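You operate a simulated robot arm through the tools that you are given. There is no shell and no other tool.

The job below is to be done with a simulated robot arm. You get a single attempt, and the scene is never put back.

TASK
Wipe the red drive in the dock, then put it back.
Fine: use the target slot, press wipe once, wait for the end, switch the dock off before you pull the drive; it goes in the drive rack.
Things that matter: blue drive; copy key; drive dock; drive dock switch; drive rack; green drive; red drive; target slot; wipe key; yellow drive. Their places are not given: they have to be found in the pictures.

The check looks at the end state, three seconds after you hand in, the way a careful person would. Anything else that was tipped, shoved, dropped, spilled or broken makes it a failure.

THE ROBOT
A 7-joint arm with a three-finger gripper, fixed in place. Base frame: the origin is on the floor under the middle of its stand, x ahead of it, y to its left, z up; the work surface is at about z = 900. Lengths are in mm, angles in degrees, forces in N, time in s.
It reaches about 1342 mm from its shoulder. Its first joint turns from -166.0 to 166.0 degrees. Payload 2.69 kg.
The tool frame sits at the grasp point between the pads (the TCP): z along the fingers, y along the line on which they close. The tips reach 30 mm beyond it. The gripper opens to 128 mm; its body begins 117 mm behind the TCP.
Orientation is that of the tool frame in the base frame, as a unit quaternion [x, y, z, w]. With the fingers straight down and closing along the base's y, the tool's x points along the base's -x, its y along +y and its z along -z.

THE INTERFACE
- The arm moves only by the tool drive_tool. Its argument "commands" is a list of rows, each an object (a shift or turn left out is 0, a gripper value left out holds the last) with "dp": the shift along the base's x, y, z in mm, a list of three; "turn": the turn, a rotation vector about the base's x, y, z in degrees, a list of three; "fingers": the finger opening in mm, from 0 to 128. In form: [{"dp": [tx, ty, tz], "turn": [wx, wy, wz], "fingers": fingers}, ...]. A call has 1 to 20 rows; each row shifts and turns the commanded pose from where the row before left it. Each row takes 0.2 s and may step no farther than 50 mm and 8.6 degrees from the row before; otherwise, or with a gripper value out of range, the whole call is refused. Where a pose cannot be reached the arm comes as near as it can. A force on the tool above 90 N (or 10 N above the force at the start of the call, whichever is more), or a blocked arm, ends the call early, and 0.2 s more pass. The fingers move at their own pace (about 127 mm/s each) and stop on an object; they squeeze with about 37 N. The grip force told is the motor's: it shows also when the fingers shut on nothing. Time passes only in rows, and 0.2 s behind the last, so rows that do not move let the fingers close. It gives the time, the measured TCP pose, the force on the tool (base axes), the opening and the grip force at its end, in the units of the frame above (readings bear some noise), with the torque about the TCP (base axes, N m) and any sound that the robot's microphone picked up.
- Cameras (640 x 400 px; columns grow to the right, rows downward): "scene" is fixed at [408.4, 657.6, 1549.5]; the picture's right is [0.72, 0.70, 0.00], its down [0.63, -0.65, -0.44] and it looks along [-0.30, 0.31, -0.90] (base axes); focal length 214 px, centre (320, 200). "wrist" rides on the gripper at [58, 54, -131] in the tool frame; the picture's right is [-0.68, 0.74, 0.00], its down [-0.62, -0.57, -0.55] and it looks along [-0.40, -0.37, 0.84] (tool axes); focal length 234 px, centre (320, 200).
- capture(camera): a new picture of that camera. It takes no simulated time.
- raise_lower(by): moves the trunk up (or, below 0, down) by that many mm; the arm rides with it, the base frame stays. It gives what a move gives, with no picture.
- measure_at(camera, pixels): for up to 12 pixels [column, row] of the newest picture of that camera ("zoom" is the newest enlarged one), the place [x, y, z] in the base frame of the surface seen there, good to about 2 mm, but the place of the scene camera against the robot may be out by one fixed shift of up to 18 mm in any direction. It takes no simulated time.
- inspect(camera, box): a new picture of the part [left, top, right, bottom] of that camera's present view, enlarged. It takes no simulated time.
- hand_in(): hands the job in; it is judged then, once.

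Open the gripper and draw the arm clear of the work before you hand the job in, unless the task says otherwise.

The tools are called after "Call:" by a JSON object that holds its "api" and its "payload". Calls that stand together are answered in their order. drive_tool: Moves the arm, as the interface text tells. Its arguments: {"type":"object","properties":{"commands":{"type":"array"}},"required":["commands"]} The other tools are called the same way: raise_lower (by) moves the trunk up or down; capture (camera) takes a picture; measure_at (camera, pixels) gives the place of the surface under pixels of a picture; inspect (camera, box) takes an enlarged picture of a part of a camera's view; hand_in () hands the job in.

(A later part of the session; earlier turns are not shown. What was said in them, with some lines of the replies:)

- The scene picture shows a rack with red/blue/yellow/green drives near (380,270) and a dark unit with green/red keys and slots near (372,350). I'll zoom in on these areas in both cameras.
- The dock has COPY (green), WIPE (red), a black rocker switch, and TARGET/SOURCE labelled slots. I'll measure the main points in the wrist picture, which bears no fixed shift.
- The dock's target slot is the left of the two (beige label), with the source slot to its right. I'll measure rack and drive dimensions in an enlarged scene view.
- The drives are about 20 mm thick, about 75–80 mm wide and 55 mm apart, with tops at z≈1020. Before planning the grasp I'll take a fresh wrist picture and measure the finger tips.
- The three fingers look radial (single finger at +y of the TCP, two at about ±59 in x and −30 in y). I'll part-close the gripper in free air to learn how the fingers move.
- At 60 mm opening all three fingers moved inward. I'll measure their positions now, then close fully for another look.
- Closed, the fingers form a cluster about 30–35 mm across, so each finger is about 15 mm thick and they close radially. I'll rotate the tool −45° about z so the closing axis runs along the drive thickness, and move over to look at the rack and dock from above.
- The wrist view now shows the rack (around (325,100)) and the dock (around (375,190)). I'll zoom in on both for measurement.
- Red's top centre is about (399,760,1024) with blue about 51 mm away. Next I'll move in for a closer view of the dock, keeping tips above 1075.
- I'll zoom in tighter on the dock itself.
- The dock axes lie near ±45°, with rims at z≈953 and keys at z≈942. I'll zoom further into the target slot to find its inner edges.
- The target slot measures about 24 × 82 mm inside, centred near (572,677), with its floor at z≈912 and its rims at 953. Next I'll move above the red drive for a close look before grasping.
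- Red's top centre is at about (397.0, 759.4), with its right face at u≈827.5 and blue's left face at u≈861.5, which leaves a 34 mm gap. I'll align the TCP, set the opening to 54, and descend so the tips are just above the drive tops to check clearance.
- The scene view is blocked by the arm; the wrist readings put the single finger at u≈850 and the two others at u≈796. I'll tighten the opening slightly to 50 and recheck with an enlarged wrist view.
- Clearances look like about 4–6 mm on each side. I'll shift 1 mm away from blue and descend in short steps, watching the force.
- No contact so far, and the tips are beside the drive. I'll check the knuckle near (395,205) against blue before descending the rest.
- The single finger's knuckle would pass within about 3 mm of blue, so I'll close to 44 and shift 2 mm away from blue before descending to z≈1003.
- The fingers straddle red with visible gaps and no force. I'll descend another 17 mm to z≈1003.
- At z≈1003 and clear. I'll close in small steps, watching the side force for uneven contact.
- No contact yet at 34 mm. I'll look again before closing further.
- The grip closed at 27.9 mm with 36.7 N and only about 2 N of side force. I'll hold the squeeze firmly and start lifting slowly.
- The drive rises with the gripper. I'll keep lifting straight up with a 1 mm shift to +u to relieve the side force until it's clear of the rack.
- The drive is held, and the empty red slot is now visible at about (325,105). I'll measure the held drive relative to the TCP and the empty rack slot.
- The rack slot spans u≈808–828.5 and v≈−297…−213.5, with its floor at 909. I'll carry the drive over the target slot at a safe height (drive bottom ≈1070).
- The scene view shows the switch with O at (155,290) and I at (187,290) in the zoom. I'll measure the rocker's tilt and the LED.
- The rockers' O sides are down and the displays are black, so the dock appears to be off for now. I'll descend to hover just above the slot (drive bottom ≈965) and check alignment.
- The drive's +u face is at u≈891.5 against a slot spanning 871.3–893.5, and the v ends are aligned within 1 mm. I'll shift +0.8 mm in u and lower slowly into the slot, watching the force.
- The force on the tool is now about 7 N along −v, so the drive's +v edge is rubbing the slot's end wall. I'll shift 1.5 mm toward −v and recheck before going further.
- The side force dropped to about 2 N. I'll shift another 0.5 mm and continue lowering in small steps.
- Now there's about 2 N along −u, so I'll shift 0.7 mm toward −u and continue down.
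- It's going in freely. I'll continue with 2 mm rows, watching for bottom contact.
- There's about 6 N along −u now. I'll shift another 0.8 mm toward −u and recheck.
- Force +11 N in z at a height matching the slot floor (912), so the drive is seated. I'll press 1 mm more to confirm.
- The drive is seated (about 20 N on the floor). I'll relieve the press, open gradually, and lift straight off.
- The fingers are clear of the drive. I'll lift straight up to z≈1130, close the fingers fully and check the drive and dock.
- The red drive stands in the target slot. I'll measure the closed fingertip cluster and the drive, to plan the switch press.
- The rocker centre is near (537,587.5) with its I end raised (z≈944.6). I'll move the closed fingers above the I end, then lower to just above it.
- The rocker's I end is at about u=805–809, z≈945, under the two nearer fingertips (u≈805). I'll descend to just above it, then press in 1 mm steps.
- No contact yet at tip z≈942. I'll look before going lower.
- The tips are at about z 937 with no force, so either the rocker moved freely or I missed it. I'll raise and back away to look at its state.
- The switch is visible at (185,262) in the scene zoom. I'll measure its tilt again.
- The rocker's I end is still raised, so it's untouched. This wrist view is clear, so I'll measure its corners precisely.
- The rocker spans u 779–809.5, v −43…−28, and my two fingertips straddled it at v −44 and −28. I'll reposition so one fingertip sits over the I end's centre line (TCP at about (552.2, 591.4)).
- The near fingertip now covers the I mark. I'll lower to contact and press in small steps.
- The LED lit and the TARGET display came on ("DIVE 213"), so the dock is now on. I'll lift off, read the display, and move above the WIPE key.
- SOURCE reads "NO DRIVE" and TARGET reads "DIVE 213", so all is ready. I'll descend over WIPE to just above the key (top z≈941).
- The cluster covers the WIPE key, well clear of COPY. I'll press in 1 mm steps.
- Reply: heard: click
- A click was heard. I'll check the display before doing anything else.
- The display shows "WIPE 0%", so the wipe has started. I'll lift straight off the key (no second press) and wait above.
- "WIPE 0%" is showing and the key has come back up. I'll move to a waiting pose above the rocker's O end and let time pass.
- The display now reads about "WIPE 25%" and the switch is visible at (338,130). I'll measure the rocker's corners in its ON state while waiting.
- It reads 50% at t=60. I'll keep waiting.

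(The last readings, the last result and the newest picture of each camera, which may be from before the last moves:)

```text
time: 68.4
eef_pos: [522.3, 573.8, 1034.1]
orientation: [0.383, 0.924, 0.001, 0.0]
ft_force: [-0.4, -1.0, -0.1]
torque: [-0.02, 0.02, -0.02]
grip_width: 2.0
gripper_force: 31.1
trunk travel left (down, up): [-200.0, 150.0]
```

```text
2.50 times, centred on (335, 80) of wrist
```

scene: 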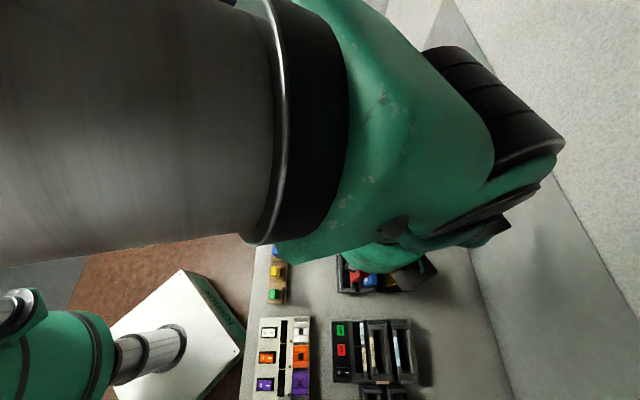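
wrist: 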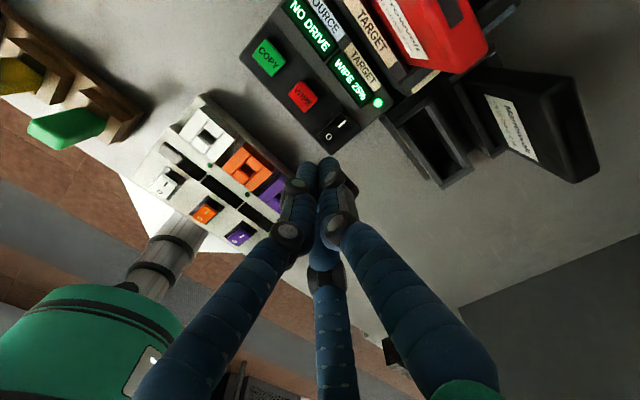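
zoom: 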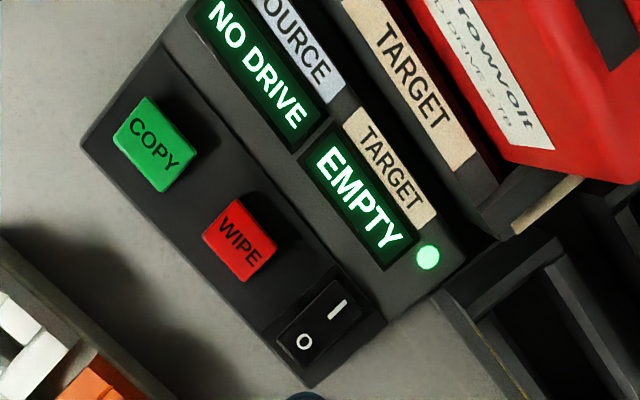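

TARGET reads "EMPTY", so the wipe is done. Now I'll bring the leading finger over the O end and lower to just above it.

Call:
{"api": "drive_tool", "payload": {"commands": [{"dp": [0.6, 0.6, -20]}, {"dp": [0, 0, -25]}, {"dp": [0, 0, -12]}, {}]}}

Call:
{"api": "inspect", "payload": {"camera": "wrist", "box": [270, 60, 400, 180]}}

```text
time: 69.4
eef_pos: [521.8, 573.0, 978.5]
orientation: [0.383, 0.924, 0.0, -0.001]
ft_force: [-0.9, -0.1, -0.1]
torque: [0.03, 0.0, 0.04]
grip_width: 1.8
gripper_force: 31.5
trunk travel left (down, up): [-200.0, 150.0]
```

```text
3.33 times, centred on (335, 120) of wrist
```

zoom: 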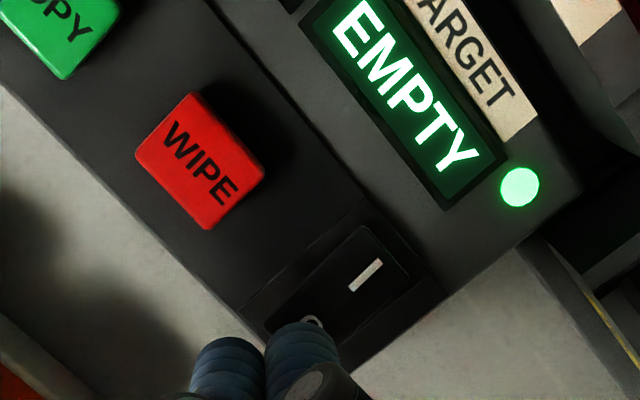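

The leading fingertip is covering the O mark. I'll press in small steps.

Call:
{"api": "drive_tool", "payload": {"commands": [{"dp": [0, 0, -5]}, {"dp": [0, 0, -4]}, {}]}}

Call:
{"api": "drive_tool", "payload": {"commands": [{"dp": [0, 0, -1]}, {"dp": [0, 0, -1]}, {}]}}

Call:
{"api": "drive_tool", "payload": {"commands": [{"dp": [0, 0, -1]}, {"dp": [0, 0, -1]}, {}]}}

Call:
{"api": "inspect", "payload": {"camera": "wrist", "box": [270, 60, 400, 180]}}

```text
time: 70.2
eef_pos: [522.0, 573.3, 969.0]
orientation: [0.382, 0.924, 0.0, 0.0]
ft_force: [-0.2, -1.5, 0.8]
torque: [-0.08, 0.01, 0.07]
grip_width: 5.8
gripper_force: 31.4
trunk travel left (down, up): [-200.0, 150.0]
```

```text
time: 71.0
eef_pos: [521.2, 572.5, 967.5]
orientation: [0.382, 0.924, 0.001, 0.0]
ft_force: [-6.0, -6.6, 4.2]
torque: [-0.1, 0.21, -0.03]
grip_width: 6.3
gripper_force: 30.9
trunk travel left (down, up): [-200.0, 150.0]
```

```text
time: 71.8
eef_pos: [524.7, 572.6, 967.6]
orientation: [0.383, 0.924, 0.002, 0.001]
ft_force: [-2.7, -0.1, 15.5]
torque: [0.16, -0.08, 0.02]
grip_width: 2.2
gripper_force: 31.3
trunk travel left (down, up): [-200.0, 150.0]
```

```text
3.33 times, centred on (335, 120) of wrist
```

zoom: 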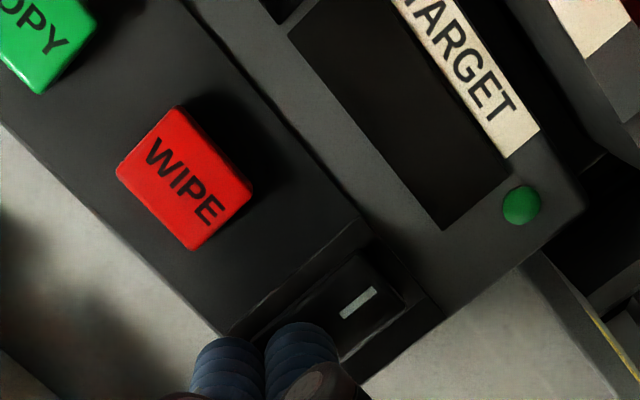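

The display and LED are dark, so the dock is off. I'll lift off, open to 54, and move back above the drive.

Call:
{"api": "drive_tool", "payload": {"commands": [{"dp": [0, 0, 20]}, {"dp": [0, 0, 40]}, {"dp": [0, 0, 40]}, {"dp": [0, 0, 40], "fingers": 54}, {"dp": [14.4, 33.3, 0]}, {"dp": [14.4, 33.3, 0]}, {"dp": [14.5, 33.4, 0]}, {}, {}]}}

Call:
{"api": "capture", "payload": {"camera": "wrist"}}

Call:
{"api": "inspect", "payload": {"camera": "scene", "box": [320, 300, 440, 400]}}

```text
time: 73.8
eef_pos: [564.5, 673.1, 1104.1]
orientation: [0.383, 0.924, 0.0, -0.001]
ft_force: [-1.2, -0.3, -0.6]
torque: [-0.01, 0.0, 0.0]
grip_width: 53.8
gripper_force: 0.1
trunk travel left (down, up): [-200.0, 150.0]
```

```text
taken
```

wrist: 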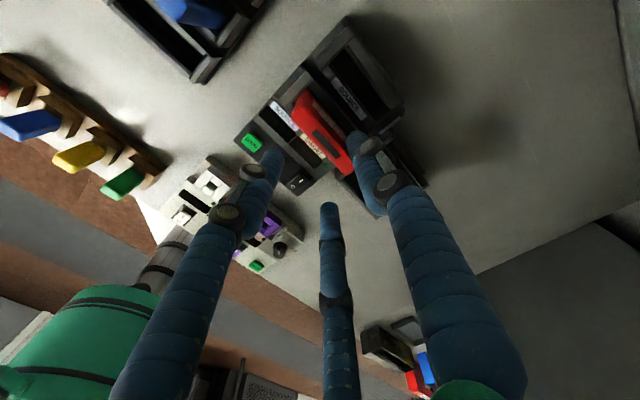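

```text
4.00 times, centred on (380, 350) of scene
```

zoom: 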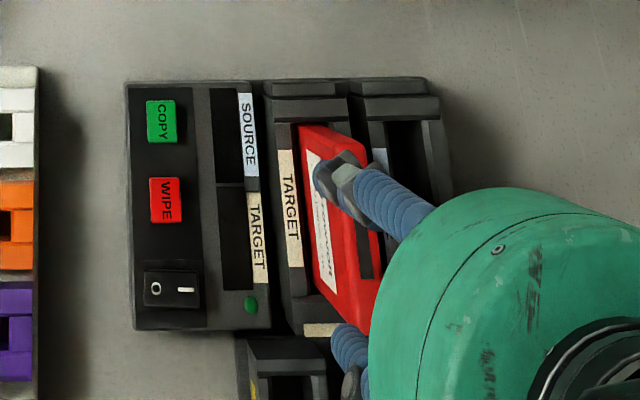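

The dock is unmoved and off. I'll measure the drive's present position from the wrist before re-gripping.

Call:
{"api": "inspect", "payload": {"camera": "wrist", "box": [260, 70, 380, 190]}}

```text
3.33 times, centred on (320, 130) of wrist
```

zoom: 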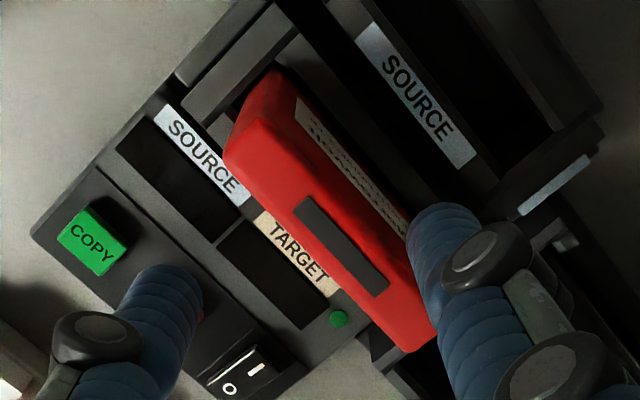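

Call:
{"api": "measure_at", "payload": {"camera": "zoom", "pixels": [[342, 245], [318, 255], [325, 262], [360, 225], [365, 222], [232, 150], [245, 135], [410, 340], [425, 325], [375, 205], [340, 155], [280, 100]]}}

```text
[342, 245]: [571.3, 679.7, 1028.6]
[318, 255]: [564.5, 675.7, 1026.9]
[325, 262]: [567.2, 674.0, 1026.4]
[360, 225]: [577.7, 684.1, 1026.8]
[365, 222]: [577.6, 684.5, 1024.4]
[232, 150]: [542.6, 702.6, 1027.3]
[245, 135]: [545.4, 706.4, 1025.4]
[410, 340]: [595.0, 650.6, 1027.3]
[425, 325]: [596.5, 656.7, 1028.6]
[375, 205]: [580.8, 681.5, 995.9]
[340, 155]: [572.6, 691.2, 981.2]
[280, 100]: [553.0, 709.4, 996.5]
```

The drive's +u face is at u≈892.8 with its top at 1027, as left. I'll descend around it with opening 54 to the same grip height (z≈1008 measured).

Call:
{"api": "drive_tool", "payload": {"commands": [{"dp": [0.4, 0.4, -25]}, {"dp": [0, 0, -20]}, {"dp": [0, 0, -15]}, {"dp": [0, 0, -10]}, {}]}}

Call:
{"api": "inspect", "payload": {"camera": "wrist", "box": [260, 70, 400, 190]}}

```text
time: 75.0
eef_pos: [566.0, 672.2, 1033.5]
orientation: [0.383, 0.924, 0.0, 0.001]
ft_force: [-0.4, -0.4, 1.1]
torque: [-0.03, -0.02, 0.02]
grip_width: 54.3
gripper_force: 0.1
trunk travel left (down, up): [-200.0, 150.0]
```

```text
3.33 times, centred on (330, 130) of wrist
```

zoom: 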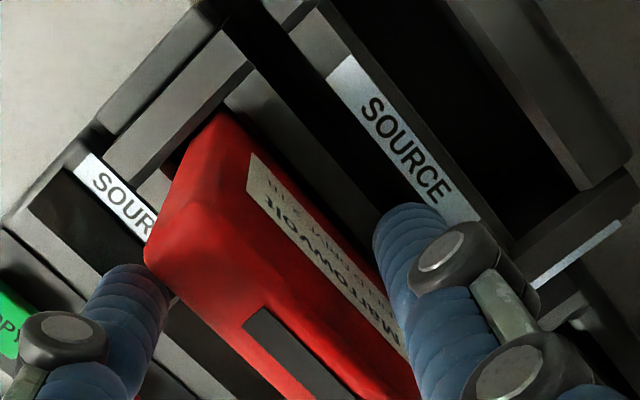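

The fingers straddle the drive cleanly. I'll finish the descent and close in steps.

Call:
{"api": "drive_tool", "payload": {"commands": [{"dp": [0, 0, -10]}, {"dp": [0, 0, -10]}, {"dp": [0, 0, -6]}, {"fingers": 40}, {}, {"fingers": 34}, {}]}}

Call:
{"api": "drive_tool", "payload": {"commands": [{"fingers": 30}, {}, {"fingers": 27}, {}]}}

```text
time: 76.6
eef_pos: [565.6, 673.8, 1009.9]
orientation: [0.383, 0.924, 0.0, 0.001]
ft_force: [-0.5, -0.2, 0.3]
torque: [0.0, 0.02, 0.02]
grip_width: 34.0
gripper_force: 0.1
trunk travel left (down, up): [-200.0, 150.0]
```

```text
time: 77.6
eef_pos: [565.5, 674.5, 1008.4]
orientation: [0.383, 0.924, 0.0, 0.0]
ft_force: [0.5, 0.7, 0.0]
torque: [-0.02, -0.03, 0.0]
grip_width: 28.2
gripper_force: 27.4
trunk travel left (down, up): [-200.0, 150.0]
```

Contact at 28.2 mm with little side force. I'll squeeze fully and lift slowly.

Call:
{"api": "drive_tool", "payload": {"commands": [{"fingers": 10}, {}, {}]}}

Call:
{"api": "drive_tool", "payload": {"commands": [{"dp": [0, 0, 4]}, {"dp": [0, 0, 5]}, {"dp": [0, 0, 6]}, {}]}}

Call:
{"api": "drive_tool", "payload": {"commands": [{"dp": [0, 0, 7]}, {"dp": [0, 0, 8]}, {"dp": [0, 0, 10]}, {"dp": [0, 0, 10]}, {}]}}

```text
time: 78.4
eef_pos: [566.2, 673.6, 1008.4]
orientation: [0.382, 0.924, 0.0, 0.0]
ft_force: [0.2, 0.9, -0.7]
torque: [0.01, -0.03, 0.03]
grip_width: 27.4
gripper_force: 36.5
trunk travel left (down, up): [-200.0, 150.0]
```

```text
time: 79.4
eef_pos: [566.2, 674.3, 1024.2]
orientation: [0.383, 0.924, 0.0, 0.0]
ft_force: [0.1, 0.1, -2.3]
torque: [-0.04, 0.01, 0.02]
grip_width: 27.6
gripper_force: 36.6
trunk travel left (down, up): [-200.0, 150.0]
```

```text
time: 80.6
eef_pos: [566.2, 672.6, 1058.5]
orientation: [0.382, 0.924, 0.001, -0.001]
ft_force: [-0.4, 0.0, -2.2]
torque: [0.03, 0.02, -0.03]
grip_width: 27.8
gripper_force: 37.1
trunk travel left (down, up): [-200.0, 150.0]
```

The drive came out freely. I'll raise it to z≈1170 and carry it back above the rack's empty slot.

Call:
{"api": "drive_tool", "payload": {"commands": [{"dp": [0, 0, 38]}, {"dp": [0, 0, 38]}, {"dp": [0, 0, 38]}, {"dp": [-35, 16.1, 0]}, {"dp": [-35, 16.1, 0]}, {"dp": [-35, 16.1, 0]}, {"dp": [-35, 16.1, 0]}, {"dp": [-34.9, 16.1, 0]}, {}, {}]}}

Call:
{"api": "capture", "payload": {"camera": "wrist"}}

Call:
{"api": "inspect", "payload": {"camera": "wrist", "box": [250, 70, 390, 200]}}

```text
time: 82.8
eef_pos: [392.1, 753.6, 1171.0]
orientation: [0.382, 0.924, -0.001, 0.0]
ft_force: [0.5, 0.3, -2.0]
torque: [0.05, 0.05, -0.02]
grip_width: 27.7
gripper_force: 37.5
trunk travel left (down, up): [-200.0, 150.0]
```

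```text
taken
```

wrist: 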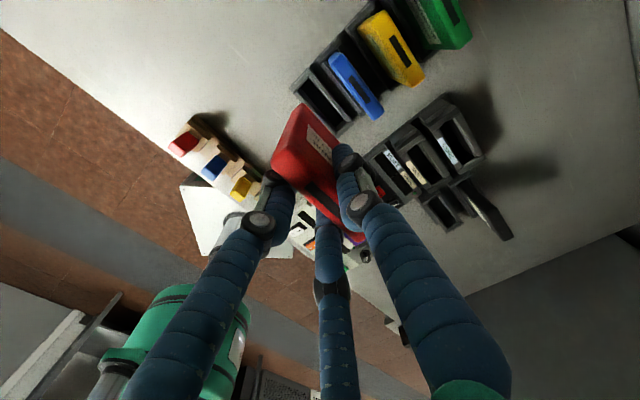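

```text
3.08 times, centred on (320, 135) of wrist
```

zoom: 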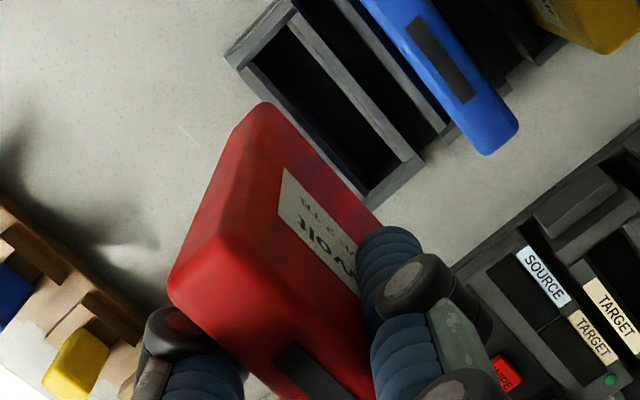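

Call:
{"api": "measure_at", "payload": {"camera": "zoom", "pixels": [[305, 150], [340, 190], [285, 160], [320, 260], [275, 115], [262, 115], [225, 190], [190, 270], [250, 150], [300, 360], [345, 215], [240, 230]]}}

Call:
{"api": "drive_tool", "payload": {"commands": [{"dp": [0, 0, -30]}, {"dp": [0, 0, -30]}, {"dp": [0, 0, -25]}, {"dp": [0, 0, -15]}, {}, {}]}}

Call:
{"api": "inspect", "payload": {"camera": "wrist", "box": [250, 50, 390, 180]}}

```text
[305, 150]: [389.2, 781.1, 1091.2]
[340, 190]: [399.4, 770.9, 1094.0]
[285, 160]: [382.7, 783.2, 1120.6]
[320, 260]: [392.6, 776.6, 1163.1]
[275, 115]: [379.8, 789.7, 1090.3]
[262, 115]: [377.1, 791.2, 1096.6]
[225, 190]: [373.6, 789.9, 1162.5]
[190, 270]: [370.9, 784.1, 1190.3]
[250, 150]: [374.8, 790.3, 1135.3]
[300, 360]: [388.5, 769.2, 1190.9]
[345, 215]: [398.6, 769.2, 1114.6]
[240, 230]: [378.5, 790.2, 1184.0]
```

```text
time: 84.2
eef_pos: [392.6, 753.0, 1072.0]
orientation: [0.382, 0.924, 0.0, -0.001]
ft_force: [0.4, 0.2, -2.4]
torque: [0.0, 0.04, 0.0]
grip_width: 27.9
gripper_force: 36.8
trunk travel left (down, up): [-200.0, 150.0]
```

```text
3.08 times, centred on (320, 115) of wrist
```

zoom: 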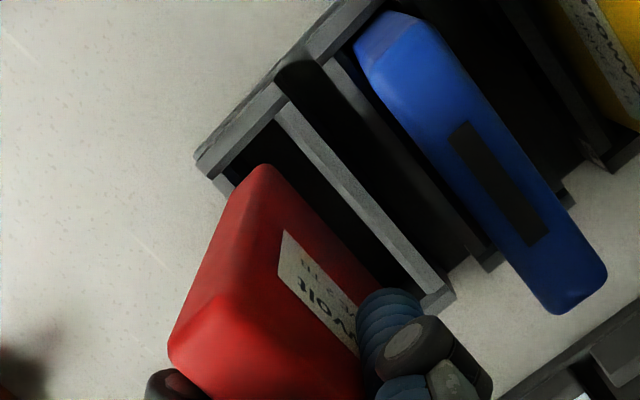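

Call:
{"api": "measure_at", "payload": {"camera": "zoom", "pixels": [[300, 205], [340, 250], [275, 180], [265, 172], [240, 200], [370, 210], [355, 208], [420, 270], [300, 130], [225, 180], [245, 140], [440, 300]]}}

```text
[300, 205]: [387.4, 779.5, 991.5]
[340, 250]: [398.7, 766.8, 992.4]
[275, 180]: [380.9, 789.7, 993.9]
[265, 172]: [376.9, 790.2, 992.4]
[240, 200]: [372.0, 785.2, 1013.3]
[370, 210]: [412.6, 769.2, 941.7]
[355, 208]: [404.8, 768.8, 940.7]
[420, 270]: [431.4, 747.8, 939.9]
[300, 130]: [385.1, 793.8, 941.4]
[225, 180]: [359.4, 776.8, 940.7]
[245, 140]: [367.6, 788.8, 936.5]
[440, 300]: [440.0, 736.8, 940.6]
```

The drive's +u face is about 1.5–2 mm short of its original line. I'll shift +1.5 mm in u and lower slowly into the rack slot.

Call:
{"api": "drive_tool", "payload": {"commands": [{"dp": [1.1, 1.1, -8]}, {"dp": [0, 0, -8]}, {"dp": [0, 0, -8]}, {"dp": [0, 0, -6]}, {}]}}

Call:
{"api": "inspect", "payload": {"camera": "wrist", "box": [260, 70, 380, 170]}}

```text
time: 85.4
eef_pos: [391.9, 756.5, 1042.0]
orientation: [0.383, 0.924, 0.001, 0.0]
ft_force: [-0.1, -0.5, -2.8]
torque: [-0.02, -0.01, -0.01]
grip_width: 27.6
gripper_force: 37.6
trunk travel left (down, up): [-200.0, 150.0]
```

```text
4.00 times, centred on (320, 120) of wrist
```

zoom: 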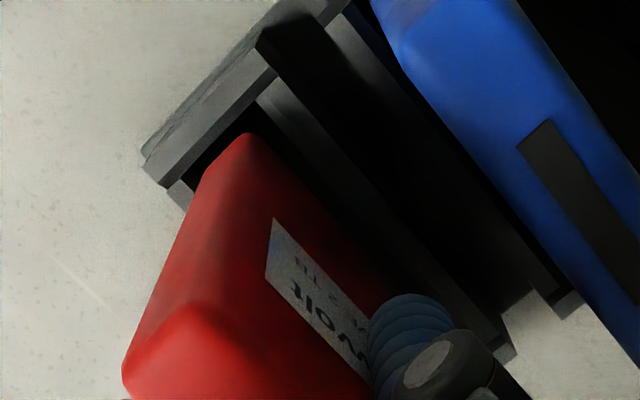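

The bottom is about 5 mm above the rims and lies between them. I'll lower in small steps.

Call:
{"api": "drive_tool", "payload": {"commands": [{"dp": [0, 0, -3]}, {"dp": [0, 0, -3]}, {"dp": [0, 0, -2]}, {}]}}

Call:
{"api": "drive_tool", "payload": {"commands": [{"dp": [0, 0, -2]}, {"dp": [0, 0, -2]}, {}]}}

```text
time: 86.4
eef_pos: [392.0, 755.3, 1034.5]
orientation: [0.383, 0.924, 0.0, 0.0]
ft_force: [0.4, -0.6, -2.0]
torque: [-0.05, 0.05, 0.0]
grip_width: 27.6
gripper_force: 36.9
trunk travel left (down, up): [-200.0, 150.0]
```

```text
time: 87.2
eef_pos: [391.9, 755.0, 1030.9]
orientation: [0.383, 0.924, 0.001, 0.0]
ft_force: [0.1, 0.4, -1.6]
torque: [-0.03, 0.01, -0.01]
grip_width: 27.8
gripper_force: 37.1
trunk travel left (down, up): [-200.0, 150.0]
```

No resistance so far (bottom ≈934, inside the rims). Continuing down.

Call:
{"api": "drive_tool", "payload": {"commands": [{"dp": [0, 0, -3]}, {"dp": [0, 0, -3]}, {"dp": [0, 0, -2]}, {}]}}

Call:
{"api": "drive_tool", "payload": {"commands": [{"dp": [0, 0, -3]}, {"dp": [0, 0, -3]}, {"dp": [0, 0, -2]}, {}]}}

```text
time: 88.2
eef_pos: [392.8, 756.1, 1022.7]
orientation: [0.382, 0.924, 0.0, 0.0]
ft_force: [-0.2, -0.4, -2.9]
torque: [-0.01, 0.01, -0.01]
grip_width: 27.6
gripper_force: 36.9
trunk travel left (down, up): [-200.0, 150.0]
```

```text
time: 89.2
eef_pos: [392.4, 754.5, 1015.1]
orientation: [0.383, 0.924, 0.0, 0.0]
ft_force: [-0.1, -0.6, -2.6]
torque: [-0.02, 0.0, -0.01]
grip_width: 27.7
gripper_force: 37.6
trunk travel left (down, up): [-200.0, 150.0]
```

About 9 mm remains to the rack floor. Continuing gently.

Call:
{"api": "drive_tool", "payload": {"commands": [{"dp": [0, 0, -2]}, {"dp": [0, 0, -2]}, {"dp": [0, 0, -2]}, {}]}}

Call:
{"api": "drive_tool", "payload": {"commands": [{"dp": [0, 0, -1]}, {"dp": [0, 0, -1]}, {}]}}

```text
time: 90.2
eef_pos: [392.2, 755.0, 1009.5]
orientation: [0.383, 0.924, -0.001, 0.0]
ft_force: [0.0, -0.2, -2.7]
torque: [-0.01, 0.02, 0.03]
grip_width: 27.7
gripper_force: 37.2
trunk travel left (down, up): [-200.0, 150.0]
```

```text
time: 91.0
eef_pos: [393.7, 754.3, 1007.3]
orientation: [0.383, 0.924, 0.0, 0.0]
ft_force: [-0.7, -1.1, -2.4]
torque: [-0.02, 0.04, -0.02]
grip_width: 27.7
gripper_force: 37.4
trunk travel left (down, up): [-200.0, 150.0]
```

Call:
{"api": "drive_tool", "payload": {"commands": [{"dp": [0, 0, -1]}, {"dp": [0, 0, -1]}, {}]}}

Call:
{"api": "drive_tool", "payload": {"commands": [{"dp": [0, 0, -1]}, {}]}}

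```text
time: 91.8
eef_pos: [393.3, 755.4, 1005.2]
orientation: [0.382, 0.924, 0.0, 0.001]
ft_force: [0.5, -1.0, 3.0]
torque: [-0.08, -0.04, -0.01]
grip_width: 27.6
gripper_force: 36.8
trunk travel left (down, up): [-200.0, 150.0]
```

```text
time: 92.4
eef_pos: [394.1, 754.5, 1005.7]
orientation: [0.382, 0.924, 0.001, 0.0]
ft_force: [-0.7, -3.6, 10.5]
torque: [-0.21, -0.09, 0.0]
grip_width: 27.7
gripper_force: 37.1
trunk travel left (down, up): [-200.0, 150.0]
```

The drive touched the rack floor (about 10 N at z≈1005.5). I'll relieve the pressure and open only to 42, to stay clear of blue, then rise.

Call:
{"api": "drive_tool", "payload": {"commands": [{"dp": [0, 0, 1]}, {"fingers": 32}, {}, {"fingers": 37}, {"fingers": 42}, {}]}}

Call:
{"api": "inspect", "payload": {"camera": "wrist", "box": [250, 70, 430, 220]}}

```text
time: 93.8
eef_pos: [393.6, 754.5, 1002.8]
orientation: [0.383, 0.924, 0.0, 0.0]
ft_force: [-0.1, 0.5, -0.2]
torque: [-0.02, -0.01, 0.02]
grip_width: 41.9
gripper_force: 0.0
trunk travel left (down, up): [-200.0, 150.0]
```

```text
2.67 times, centred on (340, 145) of wrist
```

zoom: 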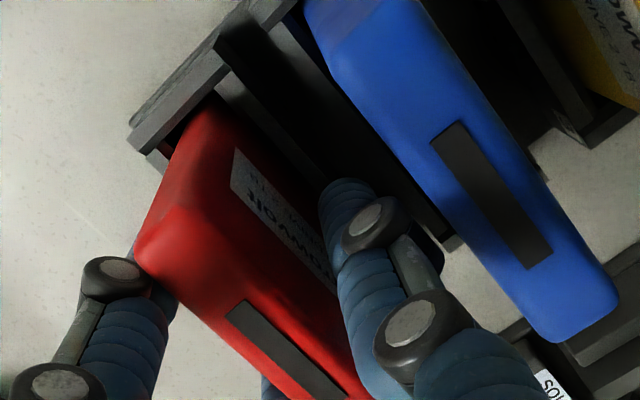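

Released with no force. I'll centre by 1.5 mm toward −u and lift straight up slowly.

Call:
{"api": "drive_tool", "payload": {"commands": [{"dp": [-1.0, -1.0, 0]}, {"dp": [0, 0, 6]}, {"dp": [0, 0, 8]}, {"dp": [0, 0, 10]}, {}]}}

Call:
{"api": "inspect", "payload": {"camera": "wrist", "box": [250, 70, 430, 220]}}

```text
time: 95.0
eef_pos: [393.0, 754.1, 1030.0]
orientation: [0.382, 0.924, 0.0, 0.0]
ft_force: [0.4, 0.6, 0.5]
torque: [0.03, 0.02, 0.01]
grip_width: 42.2
gripper_force: 0.1
trunk travel left (down, up): [-200.0, 150.0]
```

```text
2.67 times, centred on (340, 145) of wrist
```

zoom: 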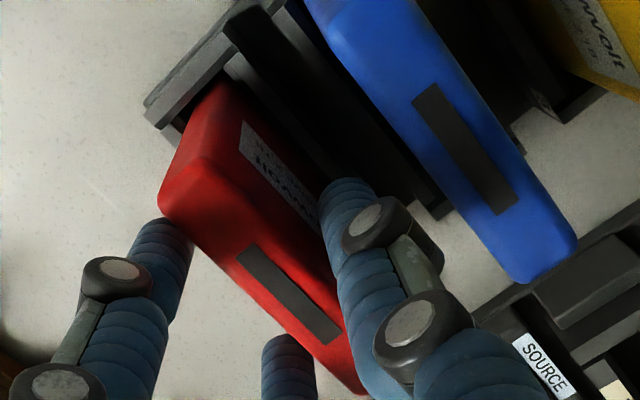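

The drive stays in the rack as the fingers rise. I'll keep going straight up, then draw the arm clear and open the gripper.

Call:
{"api": "drive_tool", "payload": {"commands": [{"dp": [0, 0, 12]}, {"dp": [0, 0, 25]}, {"dp": [0, 0, 35]}, {"dp": [0, 0, 40]}, {"dp": [0, 0, 45], "fingers": 100}, {"dp": [0, 0, 45]}, {}]}}

Call:
{"api": "capture", "payload": {"camera": "wrist"}}

Call:
{"api": "inspect", "payload": {"camera": "wrist", "box": [260, 40, 420, 180]}}

```text
time: 96.6
eef_pos: [390.4, 754.6, 1232.7]
orientation: [0.383, 0.924, 0.0, -0.001]
ft_force: [-0.8, -0.1, 0.1]
torque: [0.03, 0.0, 0.03]
grip_width: 100.0
gripper_force: 0.0
trunk travel left (down, up): [-200.0, 150.0]
```

```text
taken
```

wrist: 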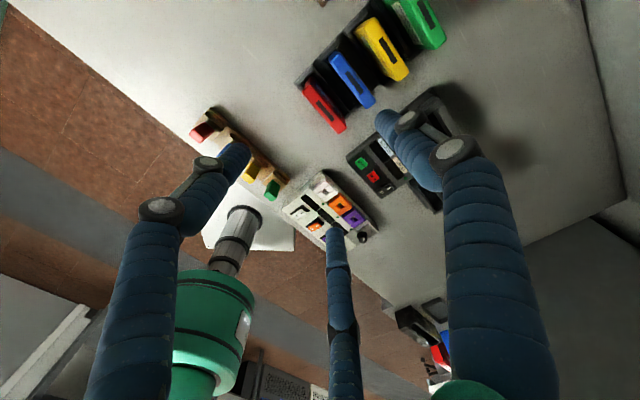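

```text
2.86 times, centred on (340, 110) of wrist
```

zoom: 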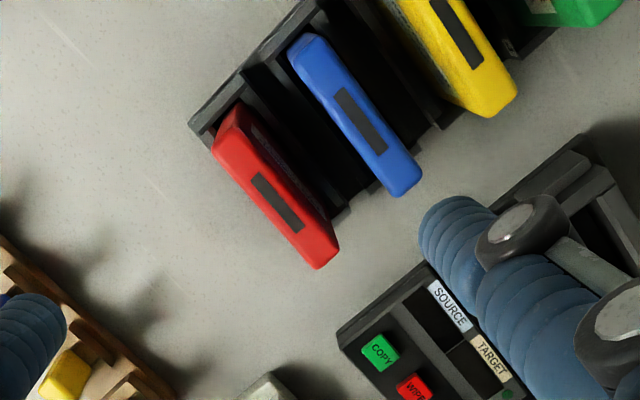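

Red stands in its rack slot beside blue. I'll withdraw the arm toward the starting pose (reversing the path) and do a final check with the scene camera.

Call:
{"api": "measure_at", "payload": {"camera": "zoom", "pixels": [[278, 202], [222, 145], [325, 255], [360, 120], [305, 45], [405, 185]]}}

Call:
{"api": "drive_tool", "payload": {"commands": [{"dp": [-32, 3, 12], "turn": [0, 0, 7.5], "fingers": 128}, {"dp": [-32, 3, 12], "turn": [0, 0, 7.5]}, {"dp": [-32, 3, 12], "turn": [0, 0, 7.5]}, {"dp": [-32, 3, 12], "turn": [0, 0, 7.5]}, {"dp": [-32, 3, 12], "turn": [0, 0, 7.5]}, {"dp": [-30, 3, 0], "turn": [0, 0, 7.5]}, {}]}}

Call:
{"api": "capture", "payload": {"camera": "scene"}}

Call:
{"api": "inspect", "payload": {"camera": "scene", "box": [320, 230, 440, 400]}}

```text
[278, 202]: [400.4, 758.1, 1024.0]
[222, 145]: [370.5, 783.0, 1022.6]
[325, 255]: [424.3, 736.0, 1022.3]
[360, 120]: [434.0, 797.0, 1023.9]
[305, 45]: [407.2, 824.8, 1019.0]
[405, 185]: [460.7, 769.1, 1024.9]
```

```text
time: 98.2
eef_pos: [200.6, 772.8, 1291.8]
orientation: [0.0, 1.0, 0.0, 0.001]
ft_force: [-0.3, -0.7, 0.0]
torque: [0.01, -0.06, -0.02]
grip_width: 127.8
gripper_force: 0.1
trunk travel left (down, up): [-200.0, 150.0]
```

```text
taken
```

scene: 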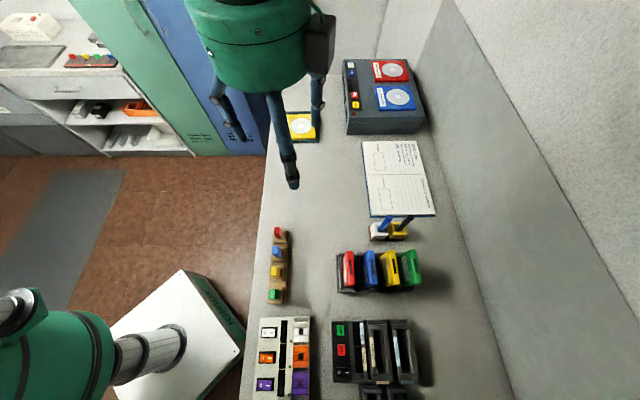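

```text
2.35 times, centred on (380, 315) of scene
```

zoom: 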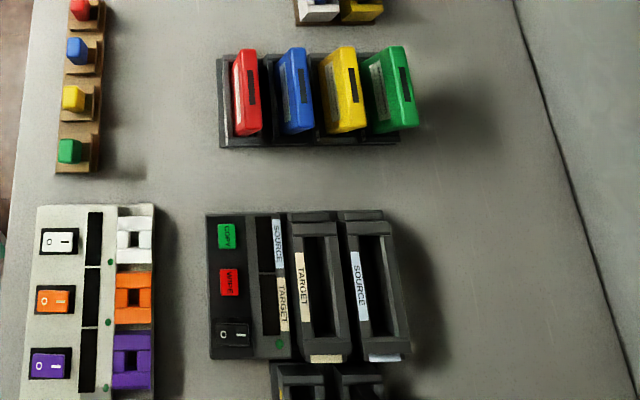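

The final scene shows the red drive back in its rack slot at its original place, with its top at z≈1024. The dock is empty and off, everything else is unmoved, and the arm is clear with the gripper open. I'm handing in now.

Call:
{"api": "hand_in", "payload": {}}

```text
The job is handed in.
```

The red drive is wiped and back in its original slot in the drive rack, and I've handed the job in. I haven't seen the check's result.

- **Insert:** the drive went into the target slot. The dock was off at the start, so I switched it on, and the target display read "DIVE 213".
- **Wipe:** I pressed wipe once and heard one click. The display counted up from "WIPE 0%" and ended at "EMPTY".
- **Switch off:** I switched the dock off before pulling the drive, and its display and light went dark.
- **Return:** the drive's top is within about 2 mm of where it started.

In the last scene picture nothing else looks moved. The arm is clear of the work with the gripper open.
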